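You operate a simulated robot arm through the tools that you are given. There is no shell and no other tool. Be economical: measure what you need, move in short steps, check, and stop when the job is done.

You are at the controls of a simulated robot arm. One attempt, no reset.

TASK
Start the puzzle game: cartridge into the console, console on, input 1, television on.
Fine: leave the other cartridges and the plugs.

Only the result counts: the job must be done as asked and must still hold three seconds after the hand-in. Knocking over, shifting, dropping, spilling or breaking anything else fails it.

THE ROBOT
A 6-joint arm with a two-finger parallel gripper, fixed in place. Base frame: the origin is at the foot of the arm, x ahead of it, y to its left, z up; the work surface is at about z = 70. Units: cm, rad, N and s.
With the tool pointing down near the work surface it reaches from about 22 to 62 cm from the base axis. Its first joint turns from -1.152 to 1.152 rad. Payload 2.7 kg.
Tool frame: the origin (TCP) lies between the finger pads and is the grasp point; the fingertips stand 2.3 cm ahead of it; z points along the fingers, y is the line along which they close. The gripper opens to 9.4 cm. The fingers are 3.8 cm wide and 1 cm thick; the gripper's body (5.4 by 9.6 cm) begins 3.9 cm behind the TCP.
Orientation is that of the tool frame in the base frame, as a unit quaternion [x, y, z, w]. With the fingers straight down and closing along the base's y, the tool's x points along the base's -x, its y along +y and its z along -z.

THE INTERFACE
- The arm moves only by the tool jog_arm. Its argument "deltas" is a list of rows, each a list of 2 entries, a list of its own where there are three numbers: the shift along the base's x, y, z in cm, then the turn, a rotation vector about the base's x, y, z in rad. In form: [[[x, y, z], [rx, ry, rz]], ...]. A call has 1 to 10 rows; each row is the pose to reach, as a shift and turn from the pose commanded when the call began. "jaw" is the opening, from 0 (shut) to 1 (fully open), set as the call begins (left out, the last holds). Each row takes 0.2 s and may step no farther than 5 cm and 0.15 rad from the row before; otherwise, or with a gripper value out of range, the whole call is refused. A pose out of reach is approached as far as the arm can. The call stops where the force on the tool passes 40 N (or 10 N more than at its start, if that is more) or the arm is blocked; 0.2 s more then pass. Each finger travels about 4.5 cm/s and halts on what it meets, pressing with about 32 N; the grip force reading is that of the motor and also rises with nothing between the fingers. The clock runs only during rows and for 0.2 s after the last one: add rows that repeat a pose to give the fingers time. It gives the time, the measured TCP pose, the force on the tool (base axes), the opening and the grip force at its end, in the units of the frame above (readings bear some noise), with the torque about the TCP (base axes, N m) and any sound that the robot's microphone picked up, and new pictures: "show" is both (left out), scene, wrist or none.
- Cameras (640 x 400 px; columns grow to the right, rows downward): "scene" is fixed at [5.97, -43.91, 137.66]; the picture's right is [0.83, -0.55, 0.00], its down [-0.44, -0.67, -0.60] and it looks along [0.33, 0.50, -0.80] (base axes); focal length 242 px, centre (320, 200). "wrist" rides on the gripper at [8.7, 1.6, -7.4] in the tool frame; the picture's right is [-0.18, 0.98, 0.00], its down [-0.58, -0.11, -0.81] and it looks along [-0.79, -0.15, 0.59] (tool axes); focal length 243 px, centre (320, 200).
- locate(camera, pixels): there is no depth. For up to 12 entries [column, row, z] of the newest picture of that camera ("zoom" is the newest enlarged one), the place [x, y] in the base frame at which the ray of that pixel passes the height z, good to about 0.2 cm. It takes no simulated time.
- inspect(camera, box): a new picture of the part [left, top, right, bottom] of that camera's present view, enlarged. It takes no simulated time.
- job_done(): hands the job in; it is judged then, once.

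Work in short steps. Measure before you move; look again where a grasp or a placing could have gone wrong, and mend it. You have 80 turns and 200 pictures in all, those below and enlarged ones among them. Open the gripper and draw the arm clear of the work before you hand the job in, unless the task says otherwise; then end with one line.

The tools are called after "Call:" as name(argument=value, ...) on one line, values as JSON. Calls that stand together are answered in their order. jog_arm: Moves the arm, as the interface text tells. Its arguments: {"type":"object","properties":{"deltas":{"type":"array","items":{"type":"array"}},"jaw":{"type":"number"},"show":{"type":"string","enum":["both","scene","wrist","none"]}},"required":["deltas"]} The other tools are called the same way: locate (camera, pixels) gives the place at which the rays of pixels pass given heights; inspect (camera, box) takes an enlarged picture of a part of a camera's view; job_done () hands the job in.

At the start:

```text
t: 0.0
tcp_pos: [30.81, 12.38, 104.65]
orientation: [0.001, 1.0, 0.0, 0.001]
wrist_force: [1.0, 0.1, 0.0]
ft_torque: [0.0, -0.02, 0.01]
width: 9.42
gripper_force: 0.1
```

scene: 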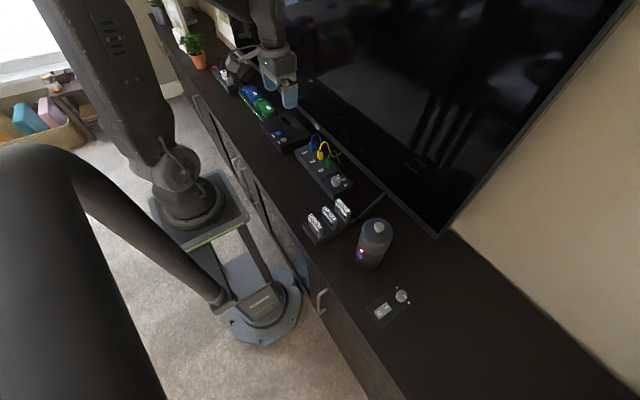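
wrist: 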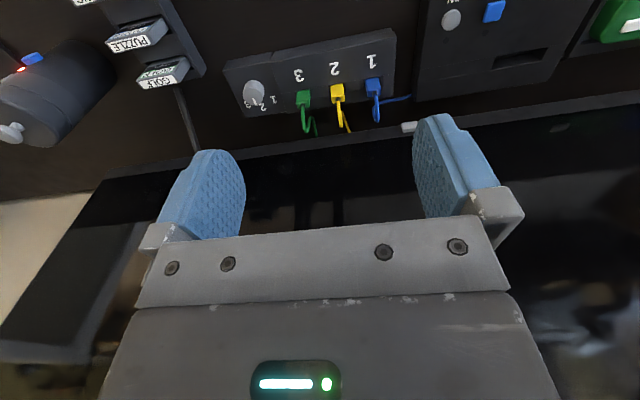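

The scene shows cartridges near (328,215), a switch box near (325,170), consoles near (285,130), and a panel at (390,305). I'll enlarge these.

Call:
inspect(camera="scene", box=[200, 50, 360, 150])

Call:
inspect(camera="scene", box=[280, 130, 440, 230])

Call:
inspect(camera="scene", box=[330, 210, 450, 340])

Call:
inspect(camera="wrist", box=[0, 0, 320, 200])

Call:
inspect(camera="wrist", box=[320, 0, 640, 200])

```text
4.00 times, centred on (280, 100) of scene
```

zoom: 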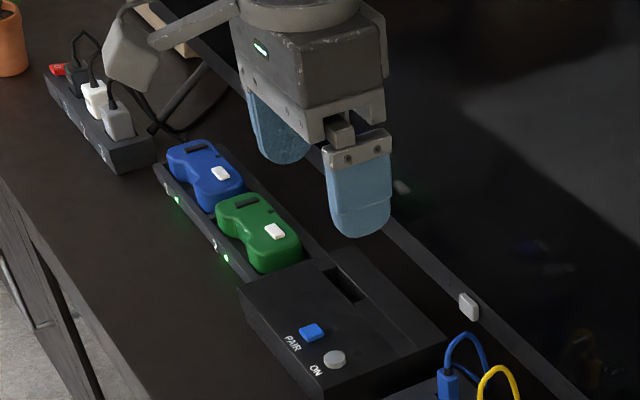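

```text
4.00 times, centred on (360, 180) of scene
```

zoom: 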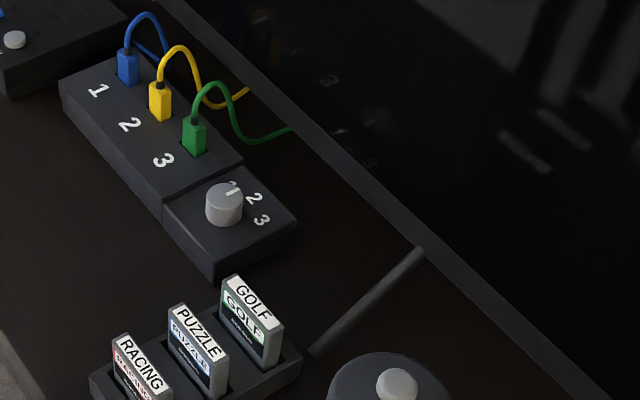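

```text
3.08 times, centred on (390, 275) of scene
```

zoom: 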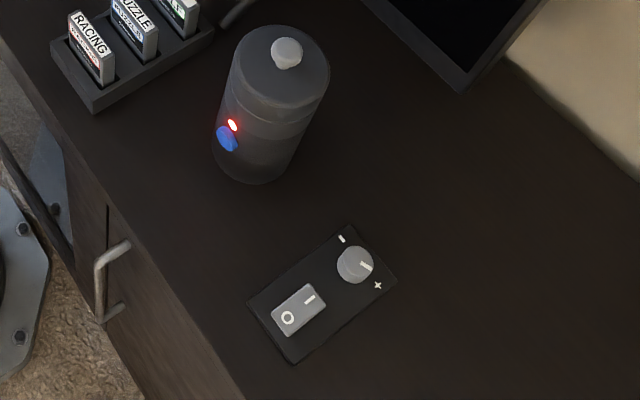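

```text
2.00 times, centred on (160, 100) of wrist
```

zoom: 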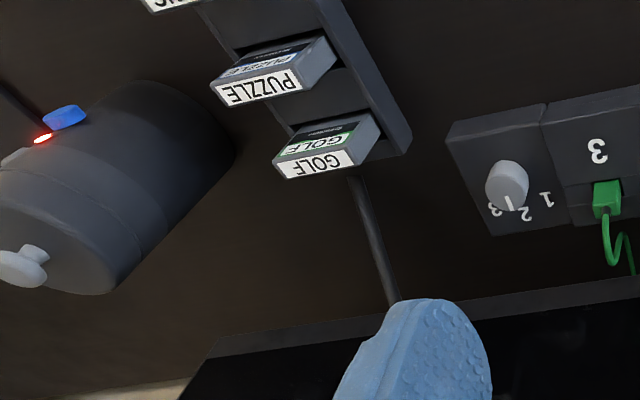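

```text
2.00 times, centred on (480, 100) of wrist
```

zoom: 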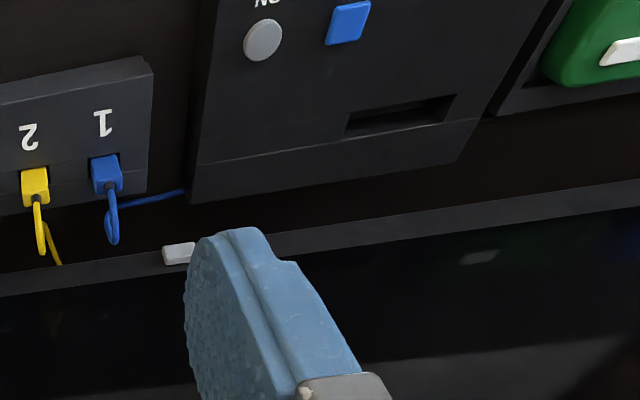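

I'll triangulate the key points from both cameras: console ON button, slot, selector knob, puzzle cartridge and TV button.

Call:
locate(camera="scene", pixels=[[283.75, 140, 74], [283.75, 140, 78], [281, 112, 74], [281, 112, 78], [291, 123, 74], [291, 123, 78], [336, 181, 74], [336, 181, 78], [329, 213.5, 74], [329, 213.5, 80], [317, 126, 72], [317, 126, 80]])

Call:
locate(camera="wrist", pixels=[[451.5, 20, 74], [451.5, 20, 78], [547, 49, 74], [547, 49, 78], [494, 66, 74], [494, 66, 78], [254, 90, 74], [254, 90, 78], [130, 43, 74], [130, 43, 80], [409, 127, 72], [409, 127, 80]])

```text
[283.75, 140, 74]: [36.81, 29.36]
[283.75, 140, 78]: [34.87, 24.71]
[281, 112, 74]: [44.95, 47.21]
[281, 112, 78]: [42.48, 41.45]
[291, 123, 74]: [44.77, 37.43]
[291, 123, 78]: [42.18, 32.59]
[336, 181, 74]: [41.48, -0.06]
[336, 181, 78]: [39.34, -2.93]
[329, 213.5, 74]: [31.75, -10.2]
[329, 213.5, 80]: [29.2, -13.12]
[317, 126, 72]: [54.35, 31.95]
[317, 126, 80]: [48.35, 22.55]
```

```text
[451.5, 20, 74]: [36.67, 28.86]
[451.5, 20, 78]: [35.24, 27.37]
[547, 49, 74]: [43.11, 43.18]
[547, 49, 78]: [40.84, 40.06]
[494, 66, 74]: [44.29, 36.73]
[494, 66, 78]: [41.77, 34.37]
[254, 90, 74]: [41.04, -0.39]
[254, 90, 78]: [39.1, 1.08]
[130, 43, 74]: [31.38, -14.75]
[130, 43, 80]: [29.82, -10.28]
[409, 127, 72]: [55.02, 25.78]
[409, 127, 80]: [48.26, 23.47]
```

ON button ≈(36.7,29,74), knob ≈(41.2,-0.2,74), TV button ≈(49,23.6,79.2), PUZZLE top ≈(30.2,-12,77.7). I move above the cartridge for a closer look.

Call:
jog_arm(deltas=[[[-0.1, -4.1, -2.1], [0, 0, 0]], [[-0.2, -8.2, -4.2], [0, 0, 0]], [[-0.4, -12.2, -6.3], [0, 0, 0]], [[-0.5, -16.3, -8.4], [0, 0, 0]], [[-0.7, -20.4, -10.5], [0, 0, 0]], [[-0.8, -24.4, -12.6], [0, 0, 0]], [[-0.8, -24.4, -12.6], [0, 0, 0]]])

```text
t: 1.6
tcp_pos: [29.84, -11.78, 92.26]
orientation: [-0.001, 1.0, 0.0, 0.0]
wrist_force: [-0.2, 0.5, -0.1]
ft_torque: [0.02, 0.0, 0.0]
width: 9.4
gripper_force: 0.0
```

scene: 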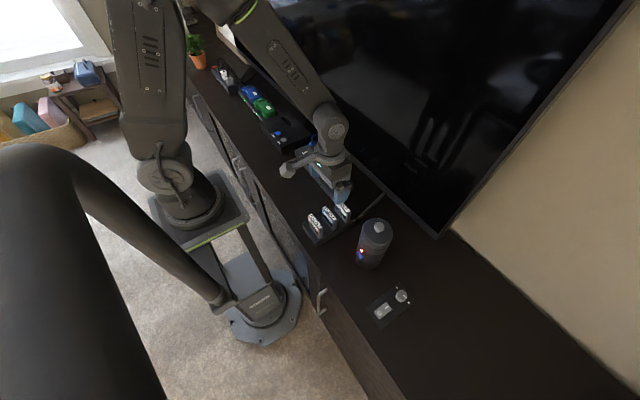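
wrist: 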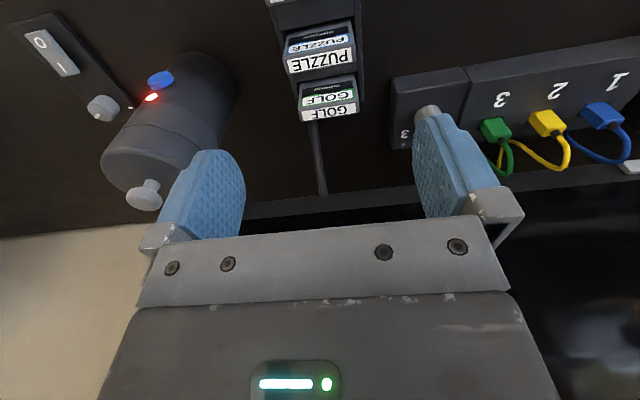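

PUZZLE is visible at wrist (320,55). I enlarge it for size and spacing.

Call:
inspect(camera="wrist", box=[240, 0, 400, 120])

Call:
inspect(camera="scene", box=[295, 190, 365, 245])

```text
3.33 times, centred on (320, 60) of wrist
```

zoom: 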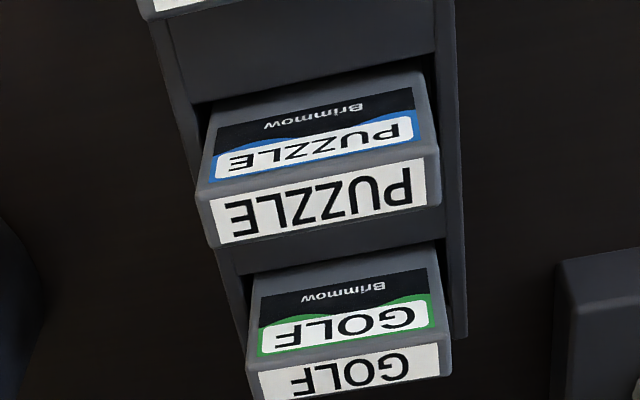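

```text
7.27 times, centred on (330, 218) of scene
```

zoom: 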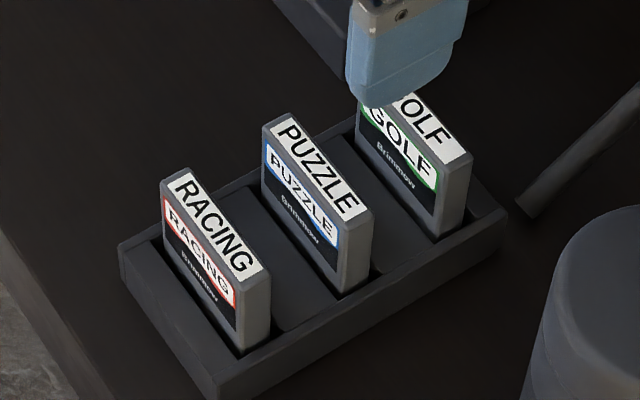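

Triangulating the cartridge's top corners and base with both views.

Call:
locate(camera="zoom", pixels=[[264, 127, 77], [264, 127, 78], [291, 114, 77], [291, 114, 78], [345, 222, 77], [345, 222, 78], [373, 207, 77], [373, 207, 78], [342, 292, 72], [188, 168, 78], [270, 268, 78], [472, 157, 78]])

Call:
locate(camera="wrist", pixels=[[283, 59, 77], [283, 59, 78], [355, 46.5, 77], [355, 46.5, 78], [287.6, 74, 77], [287.6, 74, 78], [356.3, 61.5, 77], [356.3, 61.5, 78], [298, 108, 78], [354, 100, 78]])

```text
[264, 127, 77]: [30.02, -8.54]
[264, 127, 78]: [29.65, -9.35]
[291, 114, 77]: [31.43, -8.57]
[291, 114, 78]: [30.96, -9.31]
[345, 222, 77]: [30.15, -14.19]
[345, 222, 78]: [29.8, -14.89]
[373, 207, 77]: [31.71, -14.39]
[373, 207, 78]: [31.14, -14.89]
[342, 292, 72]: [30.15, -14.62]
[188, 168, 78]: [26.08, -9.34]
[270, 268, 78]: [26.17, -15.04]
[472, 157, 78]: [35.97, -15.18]
```

```text
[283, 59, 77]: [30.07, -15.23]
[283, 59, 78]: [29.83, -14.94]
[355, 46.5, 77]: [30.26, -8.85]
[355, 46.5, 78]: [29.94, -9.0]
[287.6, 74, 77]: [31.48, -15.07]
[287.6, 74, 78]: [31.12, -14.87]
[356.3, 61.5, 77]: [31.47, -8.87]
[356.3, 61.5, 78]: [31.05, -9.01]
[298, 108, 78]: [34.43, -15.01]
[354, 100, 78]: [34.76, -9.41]
```

Cartridge: x 29.7–31.1, y −14.9…−9.2, top z 78. I check the speaker's clearance before descending with jaws along y.

Call:
locate(camera="scene", pixels=[[357, 262, 70], [357, 240, 80], [375, 225, 84], [366, 268, 70], [305, 222, 72], [321, 244, 72], [321, 244, 70]])

Call:
locate(camera="wrist", pixels=[[143, 195, 84], [143, 195, 87], [240, 85, 72], [225, 80, 74], [160, 80, 78]])

```text
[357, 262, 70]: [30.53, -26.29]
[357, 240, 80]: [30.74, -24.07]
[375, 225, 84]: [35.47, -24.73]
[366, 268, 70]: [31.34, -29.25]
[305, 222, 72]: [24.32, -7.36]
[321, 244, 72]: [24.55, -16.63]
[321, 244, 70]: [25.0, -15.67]
```

```text
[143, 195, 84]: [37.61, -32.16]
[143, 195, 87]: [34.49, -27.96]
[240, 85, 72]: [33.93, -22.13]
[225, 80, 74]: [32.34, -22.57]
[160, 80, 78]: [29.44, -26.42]
```

Clear. Descend part way to TCP z≈81.5 (fingertips ≈79, above the cartridge tops) and check.

Call:
jog_arm(deltas=[[[0.2, -0.05, -4], [0, 0, 0]], [[0.4, -0.1, -7.5], [0, 0, 0]], [[0.5, -0.1, -10.5], [0, 0, 0]], [[0.5, -0.1, -10.5], [0, 0, 0]]])

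```text
t: 2.6
tcp_pos: [30.68, -12.04, 81.33]
orientation: [0.0, 1.0, -0.001, 0.0]
wrist_force: [0.5, 0.3, -0.3]
ft_torque: [0.01, -0.02, 0.02]
width: 9.41
gripper_force: 0.1
```

scene: 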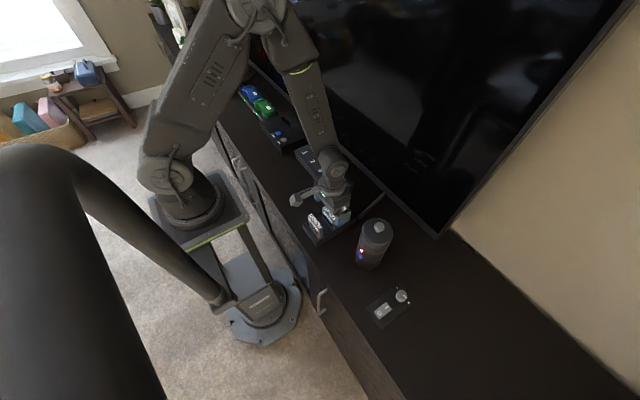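
wrist: 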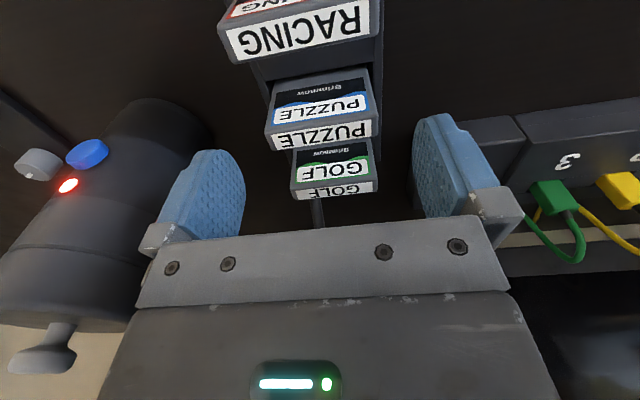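

Both fingers straddle PUZZLE at (318,130). Check its position again from here.

Call:
locate(camera="wrist", pixels=[[267, 137, 78], [370, 120, 78], [272, 150, 78], [371, 135, 78], [295, 189, 78], [376, 180, 78], [235, 62, 78], [370, 38, 78]])

```text
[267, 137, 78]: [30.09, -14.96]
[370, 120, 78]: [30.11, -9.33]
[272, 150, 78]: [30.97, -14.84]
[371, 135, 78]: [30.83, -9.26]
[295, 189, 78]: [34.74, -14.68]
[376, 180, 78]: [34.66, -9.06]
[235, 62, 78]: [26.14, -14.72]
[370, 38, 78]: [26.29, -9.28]
```

Centre ≈(30.45,−12.1). Descend 5 cm, then close.

Call:
jog_arm(deltas=[[[-0.1, 0, -2], [0, 0, 0]], [[-0.1, 0, -4], [0, 0, 0]], [[-0.1, 0, -5], [0, 0, 0]], [[-0.1, 0, -5], [0, 0, 0]]], show="none")

Call:
jog_arm(deltas=[[[0, 0, 0], [0, 0, 0]], [[0, 0, 0], [0, 0, 0]], [[0, 0, 0], [0, 0, 0]], [[0, 0, 0], [0, 0, 0]], [[0, 0, 0], [0, 0, 0]]], jaw=0.5)

```text
t: 3.6
tcp_pos: [30.35, -12.18, 76.32]
orientation: [0.0, 1.0, 0.0, 0.0]
wrist_force: [0.3, -0.3, -0.6]
ft_torque: [0.0, 0.01, -0.01]
width: 9.38
gripper_force: 0.2
```

```text
t: 4.8
tcp_pos: [30.34, -12.09, 76.4]
orientation: [0.0, 1.0, -0.001, 0.0]
wrist_force: [0.9, -0.1, 0.9]
ft_torque: [0.03, 0.01, 0.0]
width: 6.15
gripper_force: 32.5
```

scene: 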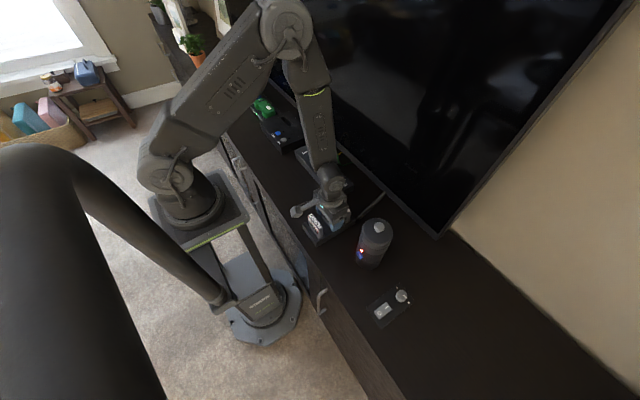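
wrist: 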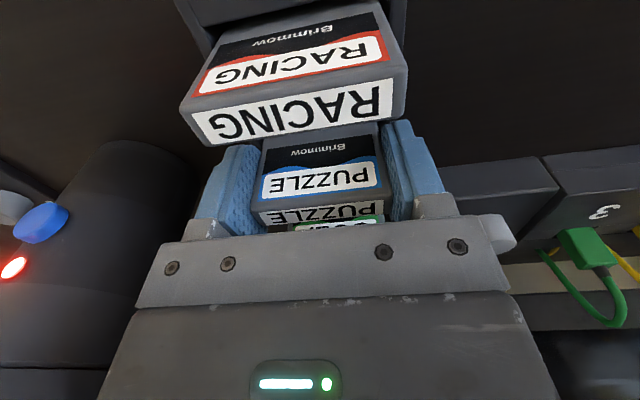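

Gripped at 6.15 cm, 32 N. Lift straight up 10 cm.

Call:
jog_arm(deltas=[[[0, 0, 1], [0, 0, 0]], [[0, 0, 3], [0, 0, 0]], [[0, 0, 6], [0, 0, 0]], [[0, 0, 10], [0, 0, 0]], [[0, 0, 14], [0, 0, 0]], [[0, 0, 14], [0, 0, 0]]])

Call:
inspect(camera="scene", box=[290, 150, 370, 250])

```text
t: 6.2
tcp_pos: [30.31, -12.13, 90.55]
orientation: [0.0, 1.0, 0.0, 0.0]
wrist_force: [0.5, -0.5, -0.7]
ft_torque: [0.01, 0.0, 0.0]
width: 6.13
gripper_force: 32.4
```

scene: 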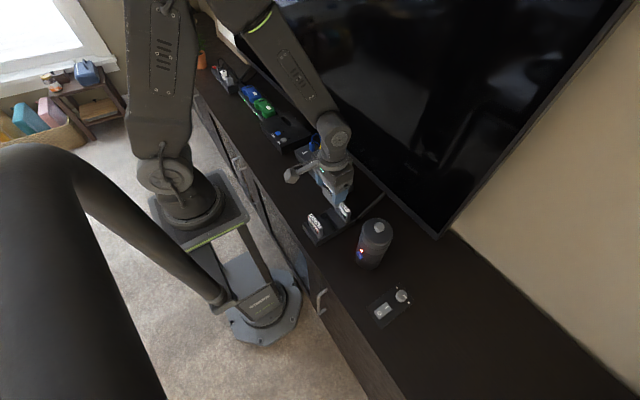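
wrist: 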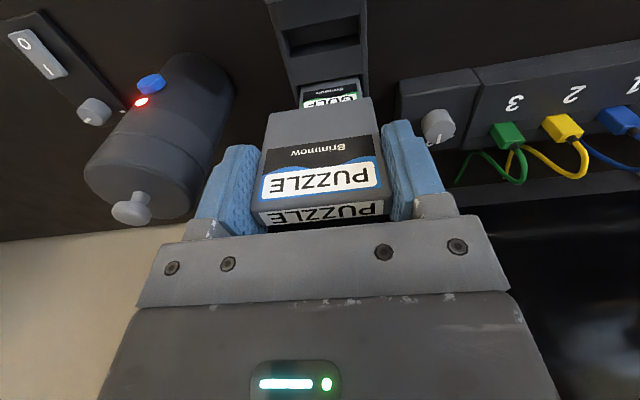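

```text
4.00 times, centred on (330, 200) of scene
```

zoom: 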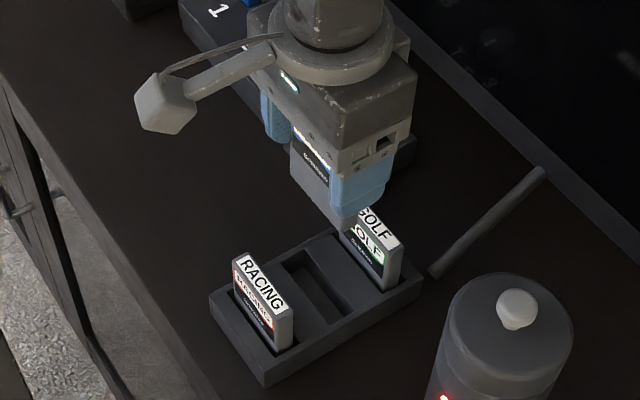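

Cartridge held straight, neighbours untouched. Now carry it at height toward the console to view the slot.

Call:
jog_arm(deltas=[[[0.5, 4.5, 0.5], [0, 0, 0]], [[1, 9, 1], [0, 0, 0]], [[1.5, 13.5, 1.5], [0, 0, 0]], [[2, 18, 2], [0, 0, 0]], [[2.5, 22.5, 2.5], [0, 0, 0]], [[3, 27, 3], [0, 0, 0]], [[3.5, 31.5, 3.5], [0, 0, 0]], [[4, 36, 4], [0, 0, 0]], [[4.5, 40.5, 4.5], [0, 0, 0]], [[5, 45, 5], [0, 0, 0]]], show="none")

Call:
jog_arm(deltas=[[[0, 0, 0], [0, 0, 0]]])

Call:
inspect(camera="wrist", box=[200, 0, 460, 160])

Call:
inspect(camera="scene", box=[240, 70, 340, 150])

```text
t: 8.4
tcp_pos: [35.15, 33.12, 95.32]
orientation: [0.001, 1.0, 0.0, 0.001]
wrist_force: [0.5, 0.8, -0.8]
ft_torque: [0.0, -0.04, 0.0]
width: 6.13
gripper_force: 31.7
```

```text
t: 8.8
tcp_pos: [35.18, 33.02, 95.38]
orientation: [0.0, 1.0, 0.001, 0.0]
wrist_force: [-0.5, -0.5, -0.1]
ft_torque: [0.0, 0.02, -0.01]
width: 6.15
gripper_force: 32.3
```

scene: 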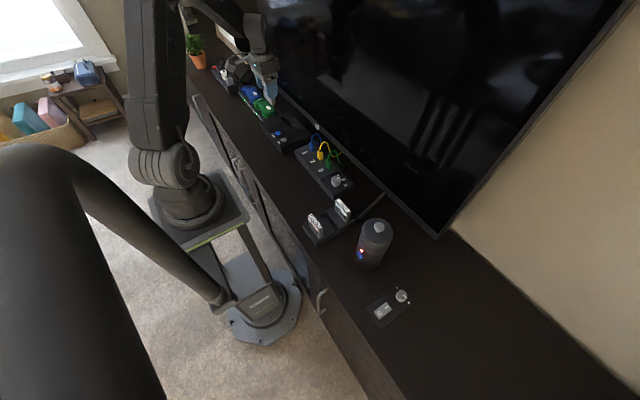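
wrist: 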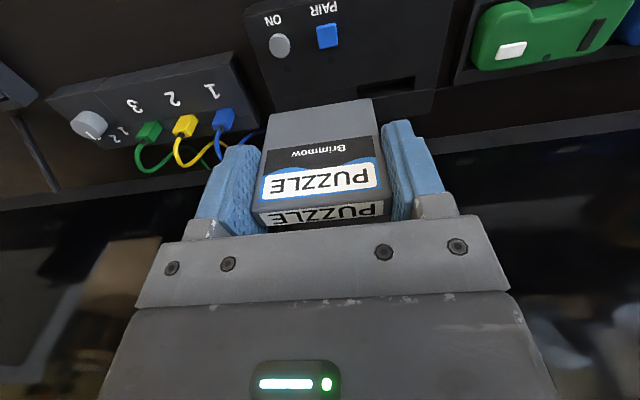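

```text
2.46 times, centred on (330, 80) of wrist
```

zoom: 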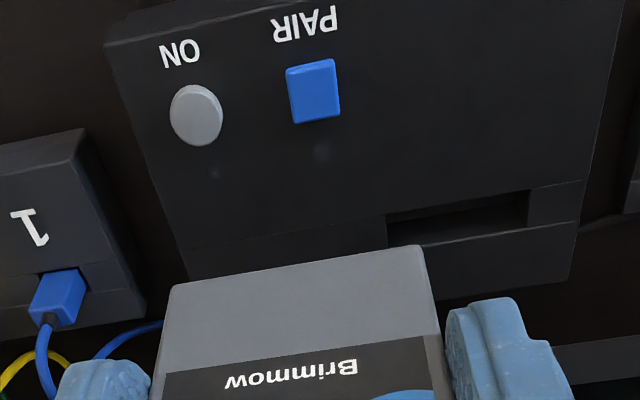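

```text
5.00 times, centred on (290, 110) of scene
```

zoom: 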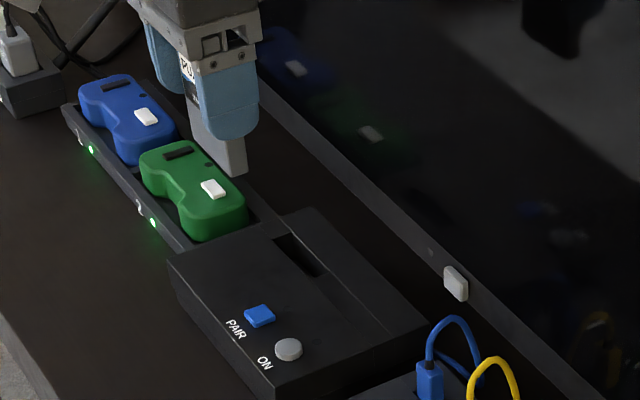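

Slot visible at wrist (357–415, 76–90). Triangulate the console's top height, slot, and TV button.

Call:
locate(camera="zoom", pixels=[[275, 238, 74], [275, 238, 75], [290, 233, 74], [310, 278, 74], [310, 278, 75], [326, 272, 74], [288, 348, 74], [288, 348, 75], [443, 270, 79], [467, 298, 79], [454, 283, 79], [454, 283, 80]])

Call:
locate(camera="wrist", pixels=[[356.8, 85.3, 73], [356.8, 85.3, 74], [356.8, 85.3, 75], [415, 75.9, 73], [415, 75.9, 74], [415, 75.9, 75], [414, 89.8, 73], [414, 89.8, 74], [279.5, 46, 74], [279.5, 46, 75]])

```text
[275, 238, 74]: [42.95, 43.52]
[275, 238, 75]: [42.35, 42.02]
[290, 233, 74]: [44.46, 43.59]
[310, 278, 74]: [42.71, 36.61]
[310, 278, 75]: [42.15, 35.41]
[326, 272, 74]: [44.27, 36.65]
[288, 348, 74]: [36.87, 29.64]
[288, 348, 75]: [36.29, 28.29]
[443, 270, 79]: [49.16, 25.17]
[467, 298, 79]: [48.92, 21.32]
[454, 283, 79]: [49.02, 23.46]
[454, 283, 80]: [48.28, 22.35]
```

```text
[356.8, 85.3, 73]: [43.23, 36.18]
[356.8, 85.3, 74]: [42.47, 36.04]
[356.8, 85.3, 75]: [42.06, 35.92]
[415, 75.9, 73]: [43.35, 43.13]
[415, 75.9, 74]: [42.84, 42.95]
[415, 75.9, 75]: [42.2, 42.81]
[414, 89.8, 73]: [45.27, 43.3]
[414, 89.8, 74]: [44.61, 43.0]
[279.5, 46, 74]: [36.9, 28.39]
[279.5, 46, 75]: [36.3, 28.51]
```

Slot centre ≈(43.35, 39.45) at top z≈74.4, 1.7×6.9 cm. Now measure how the cartridge sits in the hand.

Call:
inspect(camera="wrist", box=[220, 80, 420, 240])

```text
2.50 times, centred on (320, 160) of wrist
```

zoom: 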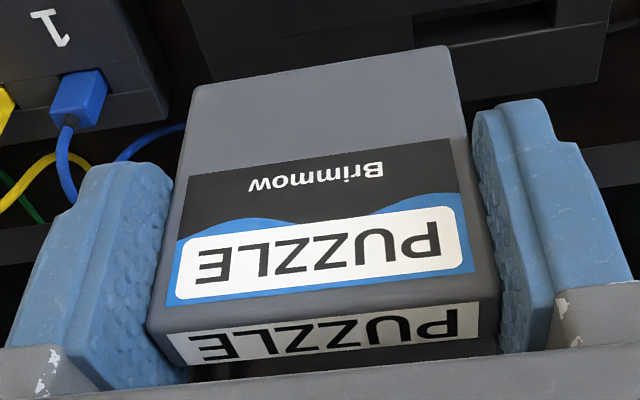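

Call:
locate(camera="zoom", pixels=[[150, 330, 97], [495, 297, 97], [180, 362, 97], [198, 88, 91], [198, 88, 90], [198, 88, 89.5], [446, 48, 91], [446, 48, 90], [446, 48, 89.5], [446, 48, 89]])

```text
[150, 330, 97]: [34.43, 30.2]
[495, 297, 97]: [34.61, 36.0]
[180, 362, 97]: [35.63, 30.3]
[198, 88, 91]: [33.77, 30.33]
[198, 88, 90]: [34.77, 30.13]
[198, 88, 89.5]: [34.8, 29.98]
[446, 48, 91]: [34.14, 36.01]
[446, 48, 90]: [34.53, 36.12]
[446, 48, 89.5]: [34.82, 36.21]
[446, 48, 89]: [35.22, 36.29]
```

Cartridge is centred in the hand, bottom 5.25 cm below TCP. Move above the slot: shift (+8.2,+6.4), down to about TCP z 81.5.

Call:
jog_arm(deltas=[[[3, 2.4, 0], [0, 0, 0]], [[6, 4.8, 0], [0, 0, 0]], [[8.2, 6.4, -1], [0, 0, 0]], [[8.2, 6.4, -5], [0, 0, 0]], [[8.2, 6.4, -9], [0, 0, 0]], [[8.2, 6.4, -12], [0, 0, 0]], [[8.2, 6.4, -13.8], [0, 0, 0]], [[8.2, 6.4, -13.8], [0, 0, 0]]])

Call:
inspect(camera="wrist", box=[220, 40, 420, 200])

Call:
inspect(camera="scene", box=[240, 70, 340, 150])

```text
t: 10.6
tcp_pos: [43.51, 39.81, 81.68]
orientation: [0.0, 1.0, 0.001, 0.0]
wrist_force: [-1.0, 0.7, -0.1]
ft_torque: [-0.01, -0.01, 0.02]
width: 6.16
gripper_force: 32.1
```

scene: 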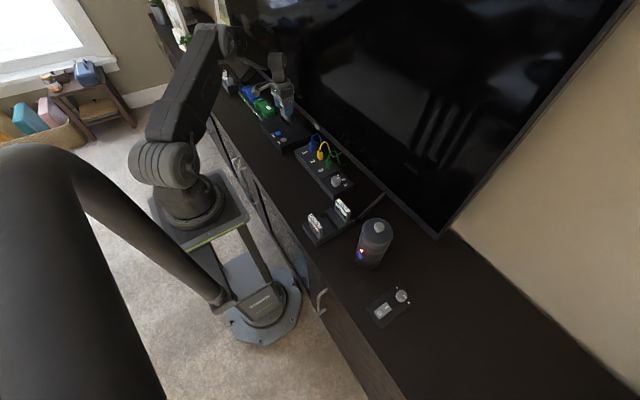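
wrist: 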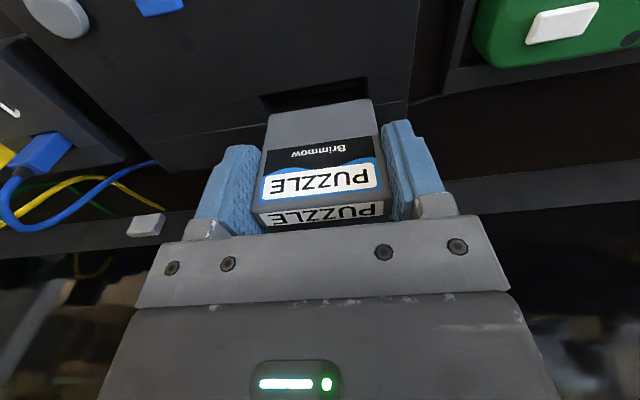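

```text
2.50 times, centred on (320, 120) of wrist
```

zoom: 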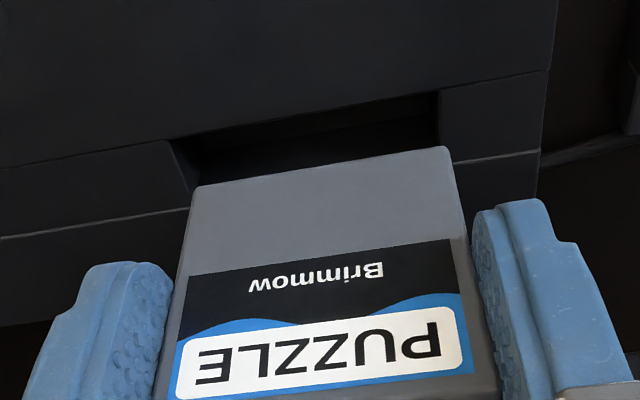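

```text
5.00 times, centred on (290, 110) of scene
```

zoom: 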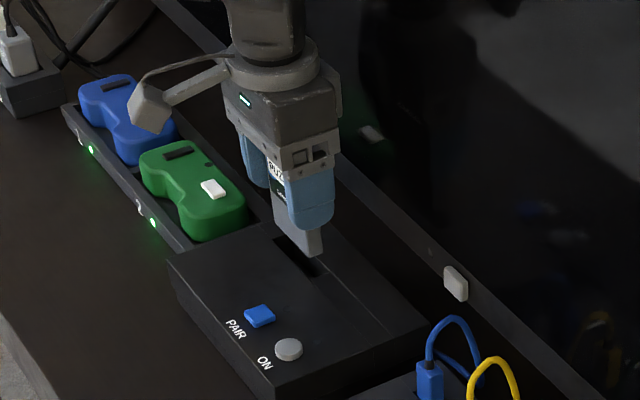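

The cartridge bottom is just above the slot. Measure slot edges and the cartridge bottom edge from this closer view.

Call:
locate(camera="wrist", pixels=[[259.2, 96.8, 74.4], [367.2, 76.8, 74.4], [270, 116, 74.4], [369, 100, 74.4], [271, 115, 76.4], [370, 99, 76.4]])

Call:
locate(camera="zoom", pixels=[[275, 238, 74.4], [290, 234, 74.4], [313, 277, 74.4], [330, 270, 74.4], [308, 258, 76.4], [323, 252, 76.4], [308, 258, 77], [323, 252, 77]])

```text
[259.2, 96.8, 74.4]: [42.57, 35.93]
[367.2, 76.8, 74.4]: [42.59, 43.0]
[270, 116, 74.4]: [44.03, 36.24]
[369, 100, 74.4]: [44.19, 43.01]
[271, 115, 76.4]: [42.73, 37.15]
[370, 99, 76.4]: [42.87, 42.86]
```

```text
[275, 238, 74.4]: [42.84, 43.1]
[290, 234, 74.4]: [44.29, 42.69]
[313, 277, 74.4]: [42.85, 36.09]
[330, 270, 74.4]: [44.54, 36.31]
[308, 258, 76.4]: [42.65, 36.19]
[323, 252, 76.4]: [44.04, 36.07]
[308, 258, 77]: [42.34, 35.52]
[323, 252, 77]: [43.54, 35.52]
```

Aligned in x (≈43.45); y nudge −0.2. Descend 3 cm slowly and watch the force.

Call:
jog_arm(deltas=[[[0, -0.2, -0.7], [0, 0, 0]], [[0, -0.2, -1.4], [0, 0, 0]], [[0, -0.2, -2], [0, 0, 0]], [[0, -0.2, -2.5], [0, 0, 0]], [[0, -0.2, -3], [0, 0, 0]], [[0, -0.2, -3], [0, 0, 0]]])

Call:
inspect(camera="scene", box=[250, 80, 330, 144])

Call:
inspect(camera="wrist", box=[220, 40, 420, 200])

```text
t: 12.0
tcp_pos: [43.56, 39.36, 78.81]
orientation: [0.0, 1.0, 0.001, 0.001]
wrist_force: [0.3, -1.8, 20.9]
ft_torque: [-0.14, -0.2, -0.02]
width: 6.13
gripper_force: 31.5
```

scene: 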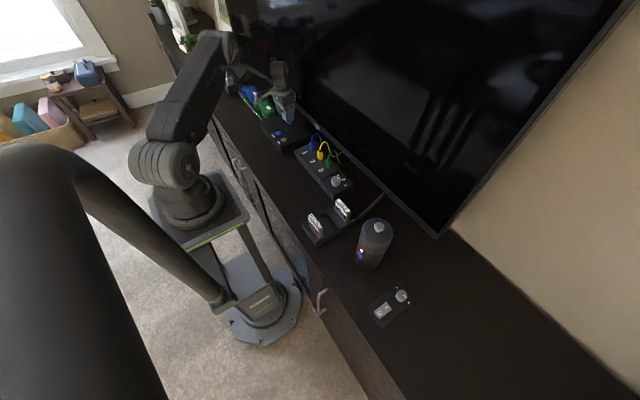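
wrist: 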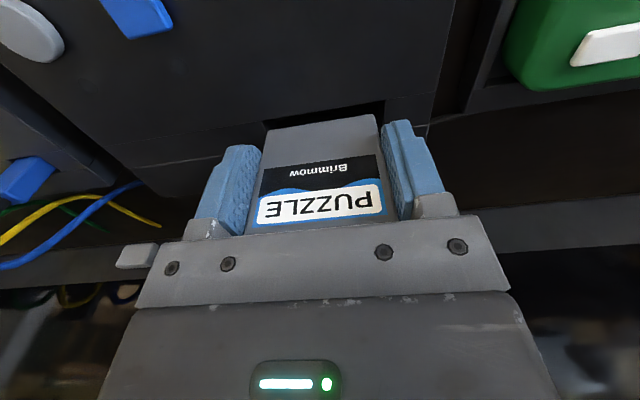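

```text
6.25 times, centred on (290, 112) of scene
```

zoom: 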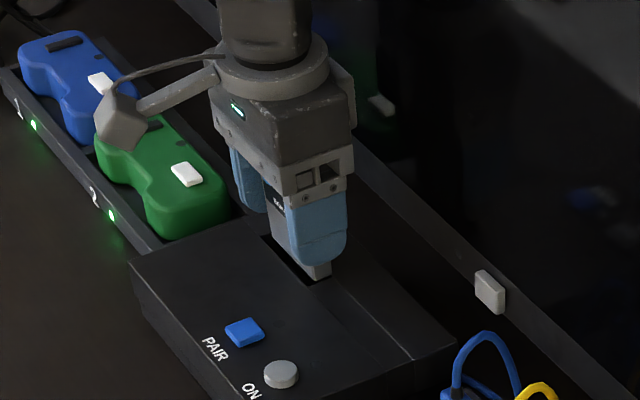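

```text
2.50 times, centred on (320, 120) of wrist
```

zoom: 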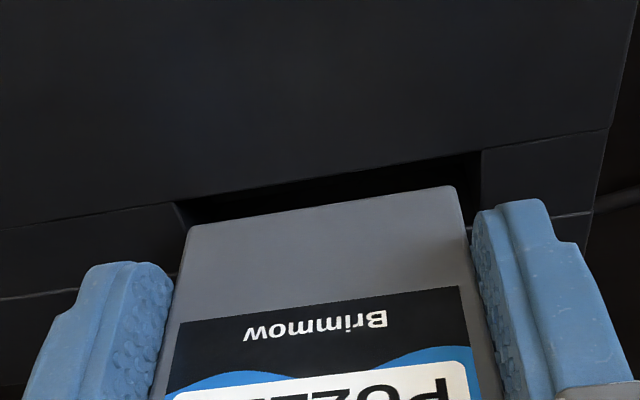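

Contact at 21 N; a dark gap shows in front of the cartridge, so it's likely on the slot's far lip. Measure.

Call:
locate(camera="zoom", pixels=[[190, 228, 74.4], [450, 187, 74.4], [190, 228, 73.5], [450, 187, 73.5], [175, 205, 74.4], [480, 152, 74.4], [478, 208, 74.4], [0, 298, 74.4], [580, 215, 74.4], [610, 128, 74.4]])

```text
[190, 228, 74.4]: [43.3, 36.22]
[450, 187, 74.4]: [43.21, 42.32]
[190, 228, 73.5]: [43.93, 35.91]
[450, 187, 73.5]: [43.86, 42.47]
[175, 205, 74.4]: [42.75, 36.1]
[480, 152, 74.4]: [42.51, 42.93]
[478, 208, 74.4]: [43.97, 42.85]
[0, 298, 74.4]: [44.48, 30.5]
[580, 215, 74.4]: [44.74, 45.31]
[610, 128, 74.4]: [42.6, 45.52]
```

Cartridge front sits ≈0.65 cm past the slot's near edge, so it's on the far lip. Raise 1.5, shift x −0.4, y +0.15, and check for tilt.

Call:
jog_arm(deltas=[[[0, 0, 1.0], [0, 0, 0]], [[-0.4, 0.15, 1.5], [0, 0, 0]], [[-0.4, 0.15, 1.5], [0, 0, 0]]], show="wrist")

Call:
inspect(camera="scene", box=[260, 80, 320, 130])

Call:
inspect(camera="wrist", box=[220, 60, 420, 220])

```text
t: 12.8
tcp_pos: [43.25, 39.37, 80.26]
orientation: [-0.001, 1.0, 0.0, 0.0]
wrist_force: [0.4, 0.0, 0.2]
ft_torque: [-0.02, 0.04, 0.02]
width: 6.15
gripper_force: 31.9
```

wrist: 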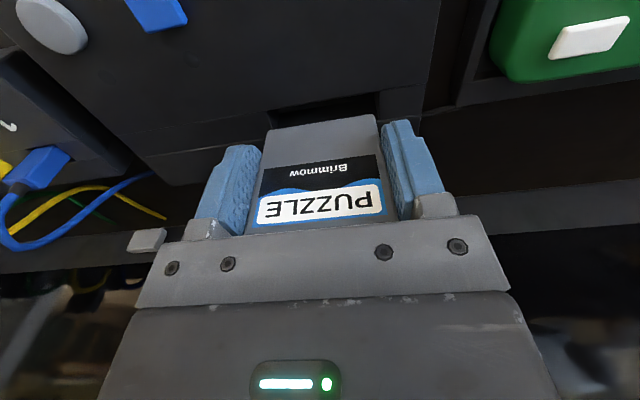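

```text
8.00 times, centred on (290, 105) of scene
```

zoom: 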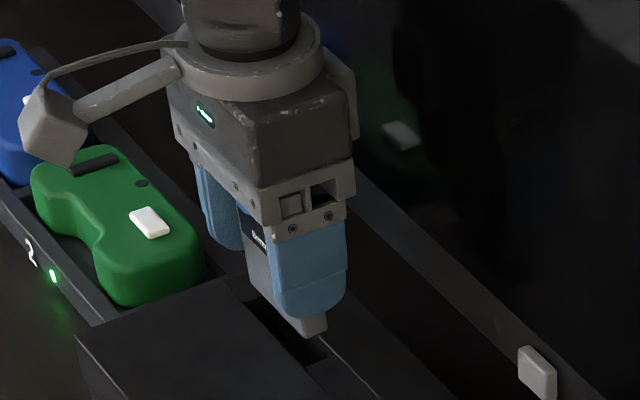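

```text
2.50 times, centred on (320, 140) of wrist
```

zoom: 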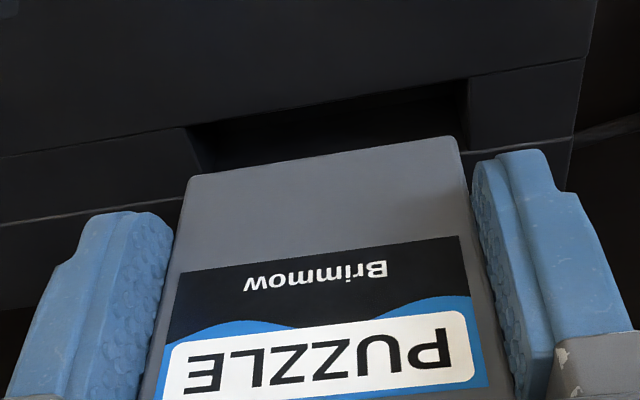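

The cartridge moved up in the hand (label is at row 205 vs 180 before). Measure its bottom and label positions for tilt.

Call:
locate(camera="zoom", pixels=[[190, 177, 75], [190, 177, 75.5], [190, 177, 76], [455, 138, 75], [455, 138, 75.5], [455, 138, 76], [178, 271, 78.3], [178, 271, 78.8], [178, 271, 79.3], [460, 237, 78.3], [460, 237, 78.8], [460, 237, 79.3]])

```text
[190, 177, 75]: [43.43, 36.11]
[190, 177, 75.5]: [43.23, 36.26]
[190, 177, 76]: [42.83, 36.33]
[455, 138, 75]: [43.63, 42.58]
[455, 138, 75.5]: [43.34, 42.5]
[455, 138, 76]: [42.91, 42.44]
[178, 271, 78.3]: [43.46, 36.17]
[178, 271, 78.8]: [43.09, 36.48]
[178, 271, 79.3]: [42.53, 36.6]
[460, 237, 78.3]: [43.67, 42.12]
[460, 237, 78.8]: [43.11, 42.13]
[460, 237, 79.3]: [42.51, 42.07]
```

No tilt, but it slid ≈1.5 cm up in the hand (bottom now ≈3.75 below TCP). Torque confirms far-lip contact; the new x should fit. Descend 2.5 cm and check force.

Call:
jog_arm(deltas=[[[0, 0, -0.8], [0, 0, 0]], [[0, 0, -1.5], [0, 0, 0]], [[0, 0, -2], [0, 0, 0]], [[0, 0, -2.3], [0, 0, 0]], [[0, 0, -2.5], [0, 0, 0]]], show="wrist")

Call:
inspect(camera="wrist", box=[220, 60, 420, 220])

Call:
inspect(camera="scene", box=[260, 80, 320, 130])

```text
t: 14.0
tcp_pos: [43.02, 39.22, 77.79]
orientation: [0.001, 1.0, 0.0, 0.0]
wrist_force: [0.4, 0.0, 0.1]
ft_torque: [-0.01, -0.01, 0.01]
width: 6.13
gripper_force: 31.9
```

wrist: 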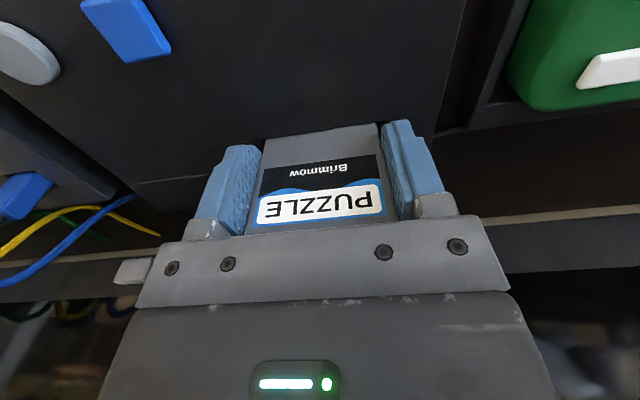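

```text
2.50 times, centred on (320, 140) of wrist
```

zoom: 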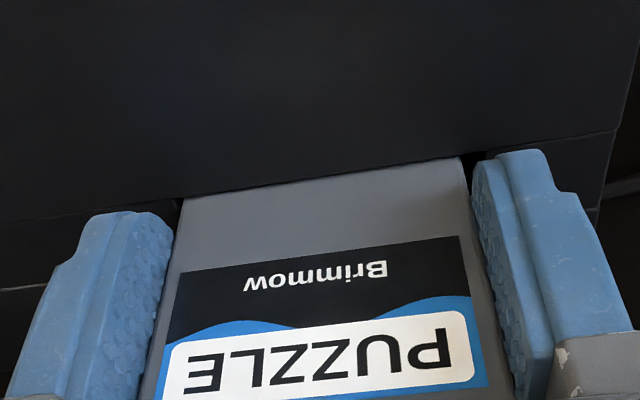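

```text
8.00 times, centred on (290, 105) of scene
```

zoom: 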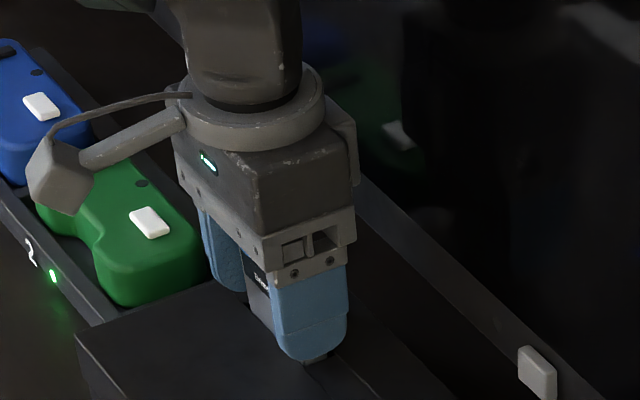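

Bottom is now inside the slot with no force. Lower 0.8 more (fingertips ≈0.3 above the console).

Call:
jog_arm(deltas=[[[0, 0, -0.3], [0, 0, 0]], [[0, 0, -0.6], [0, 0, 0]], [[0, 0, -0.8], [0, 0, 0]], [[0, 0, -0.8], [0, 0, 0]]], show="wrist")

Call:
inspect(camera="wrist", box=[220, 60, 420, 220])

```text
t: 15.0
tcp_pos: [43.3, 39.25, 76.88]
orientation: [0.0, 1.0, 0.0, 0.0]
wrist_force: [-0.1, 0.8, -0.8]
ft_torque: [-0.02, -0.01, 0.0]
width: 6.12
gripper_force: 31.6
```

wrist: 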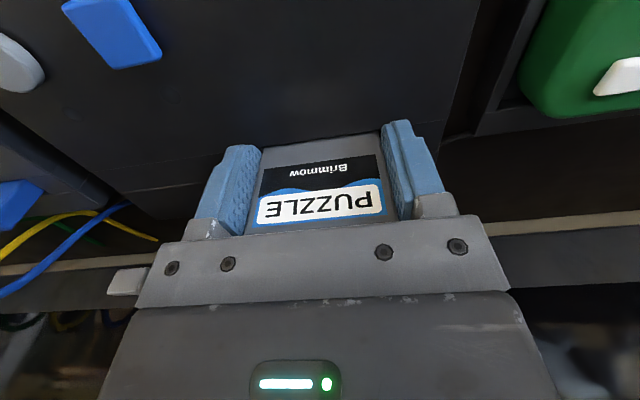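

```text
2.50 times, centred on (320, 140) of wrist
```

zoom: 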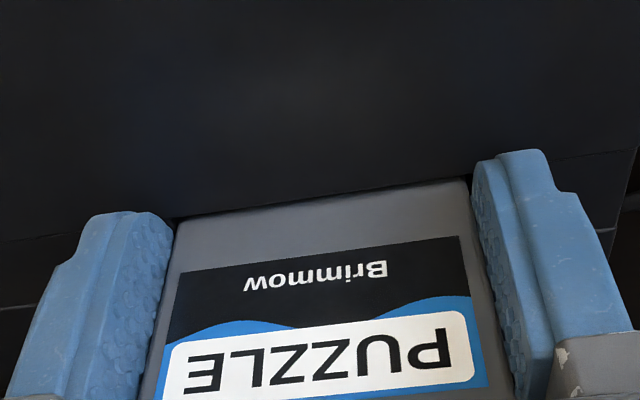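

Sliding in freely. Release partly (0.78) so the cartridge rests in the slot, then look.

Call:
jog_arm(deltas=[[[0, 0, 0], [0, 0, 0]], [[0, 0, 0], [0, 0, 0]], [[0, 0, 0], [0, 0, 0]]], jaw=0.78, show="wrist")

Call:
jog_arm(deltas=[[[0, 0, 1.5], [0, 0, 0]], [[0, 0, 4], [0, 0, 0]], [[0, 0, 6], [0, 0, 0]], [[0, 0, 6], [0, 0, 0]]])

Call:
inspect(camera="wrist", box=[220, 40, 420, 200])

Call:
inspect(camera="scene", box=[260, 80, 320, 130])

```text
t: 15.8
tcp_pos: [43.12, 39.08, 76.87]
orientation: [-0.001, 1.0, 0.0, 0.0]
wrist_force: [0.3, 0.2, -0.2]
ft_torque: [-0.03, 0.02, 0.02]
width: 7.35
gripper_force: 0.0
```

wrist: 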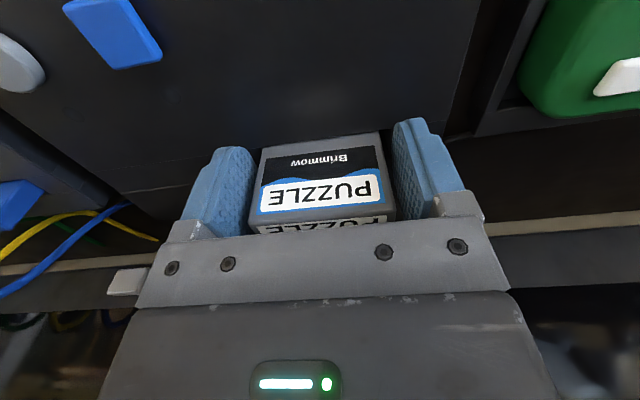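

```text
t: 16.8
tcp_pos: [43.12, 39.55, 83.06]
orientation: [0.0, 1.0, 0.0, 0.0]
wrist_force: [0.3, 0.5, -0.2]
ft_torque: [-0.03, -0.02, 0.01]
width: 7.34
gripper_force: 0.1
```

scene: 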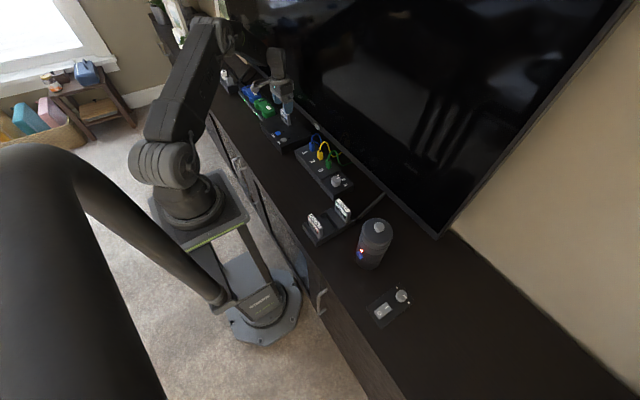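
wrist: 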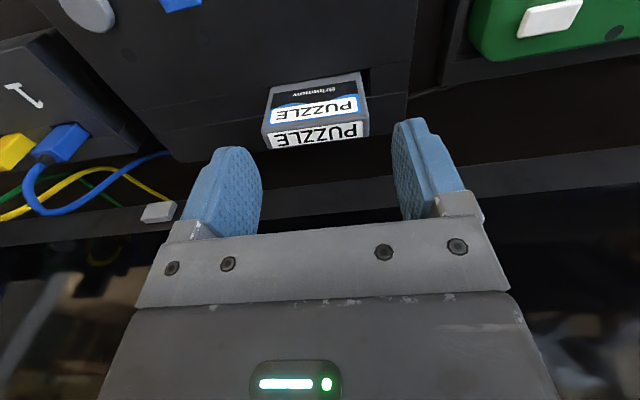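

```text
2.50 times, centred on (320, 120) of wrist
```

zoom: 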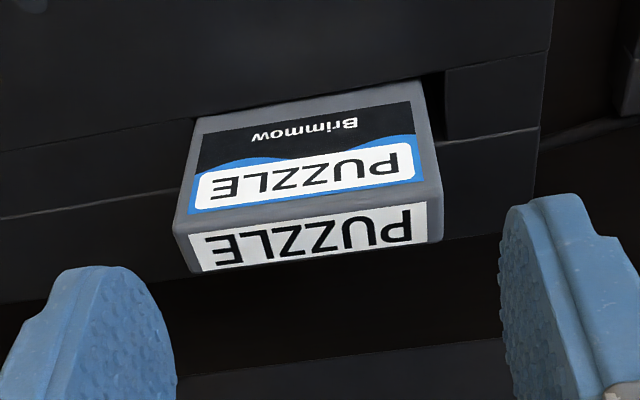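

```text
8.00 times, centred on (290, 105) of scene
```

zoom: 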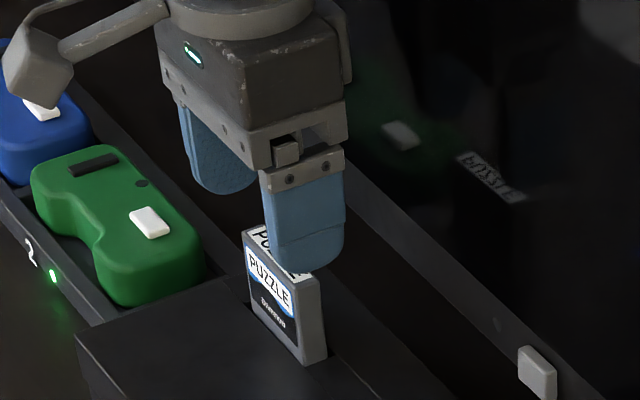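

The cartridge stands in the slot. Triangulate its top to judge how deep it is.

Call:
locate(camera="zoom", pixels=[[243, 232, 78], [243, 232, 79], [243, 232, 80], [298, 290, 78], [298, 290, 79], [298, 290, 80], [302, 365, 74.4]])

Call:
locate(camera="wrist", pixels=[[262.8, 129.6, 78], [262.8, 129.6, 79], [262.8, 129.6, 80], [368.4, 116, 78], [368.4, 116, 79], [368.4, 116, 80]])

```text
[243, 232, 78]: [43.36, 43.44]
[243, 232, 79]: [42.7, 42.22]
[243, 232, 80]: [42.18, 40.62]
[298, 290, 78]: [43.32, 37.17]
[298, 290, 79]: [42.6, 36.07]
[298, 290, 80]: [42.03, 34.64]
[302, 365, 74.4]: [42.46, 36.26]
```

```text
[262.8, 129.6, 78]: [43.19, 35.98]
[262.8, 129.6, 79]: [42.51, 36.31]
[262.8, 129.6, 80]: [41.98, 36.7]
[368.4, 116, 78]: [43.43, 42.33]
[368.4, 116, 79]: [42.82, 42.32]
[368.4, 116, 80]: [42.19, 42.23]
```

Top at z≈78.9, so ~2.4 cm in. Close the jaws and press gently on top to make sure it is seated.

Call:
jog_arm(deltas=[[[0, 0, 0.5], [0, 0, 0]], [[0, 0, 0.5], [0, 0, 0]], [[0, 0, 0.5], [0, 0, 0]], [[0, 0, 0.5], [0, 0, 0]], [[0, 0, 0.5], [0, 0, 0]]], jaw=0, show="none")

Call:
jog_arm(deltas=[[[0, 0, -1], [0, 0, 0]], [[0, 0, -1.8], [0, 0, 0]], [[0, 0, -2.2], [0, 0, 0]], [[0, 0, -2.5], [0, 0, 0]], [[0, 0, -2.7], [0, 0, 0]], [[0, 0, -2.9], [0, 0, 0]], [[0, 0, -3.1], [0, 0, 0]], [[0, 0, -3.3], [0, 0, 0]]])

```text
t: 18.0
tcp_pos: [43.14, 39.51, 83.35]
orientation: [0.0, 1.0, 0.0, 0.0]
wrist_force: [1.2, -0.7, 0.5]
ft_torque: [-0.01, 0.01, -0.01]
width: 0.0
gripper_force: 32.1
```

```text
t: 19.1
tcp_pos: [43.42, 39.43, 81.37]
orientation: [0.0, 1.0, 0.003, 0.004]
wrist_force: [-1.3, -0.4, 4.4]
ft_torque: [-0.02, 0.07, 0.01]
width: 0.0
gripper_force: 32.2
stopped in row 5: the force on the tool passed its limit at 44 N (the readings are from after the stop); the commanded pose is now the measured one
```

scene: 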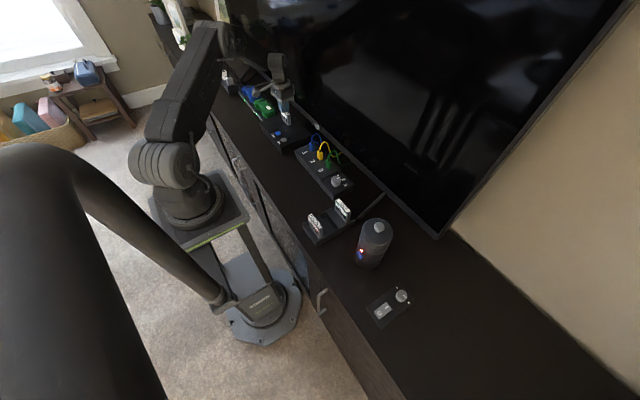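
wrist: 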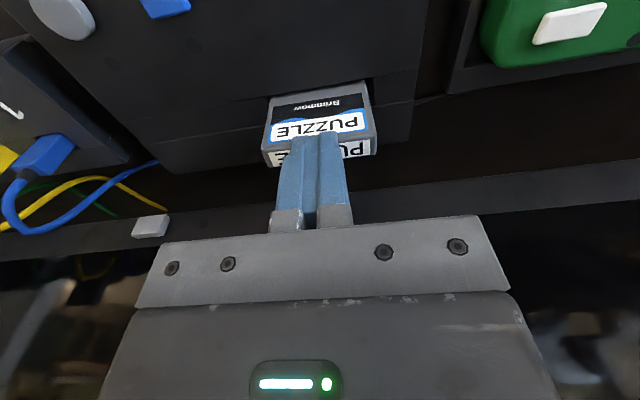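

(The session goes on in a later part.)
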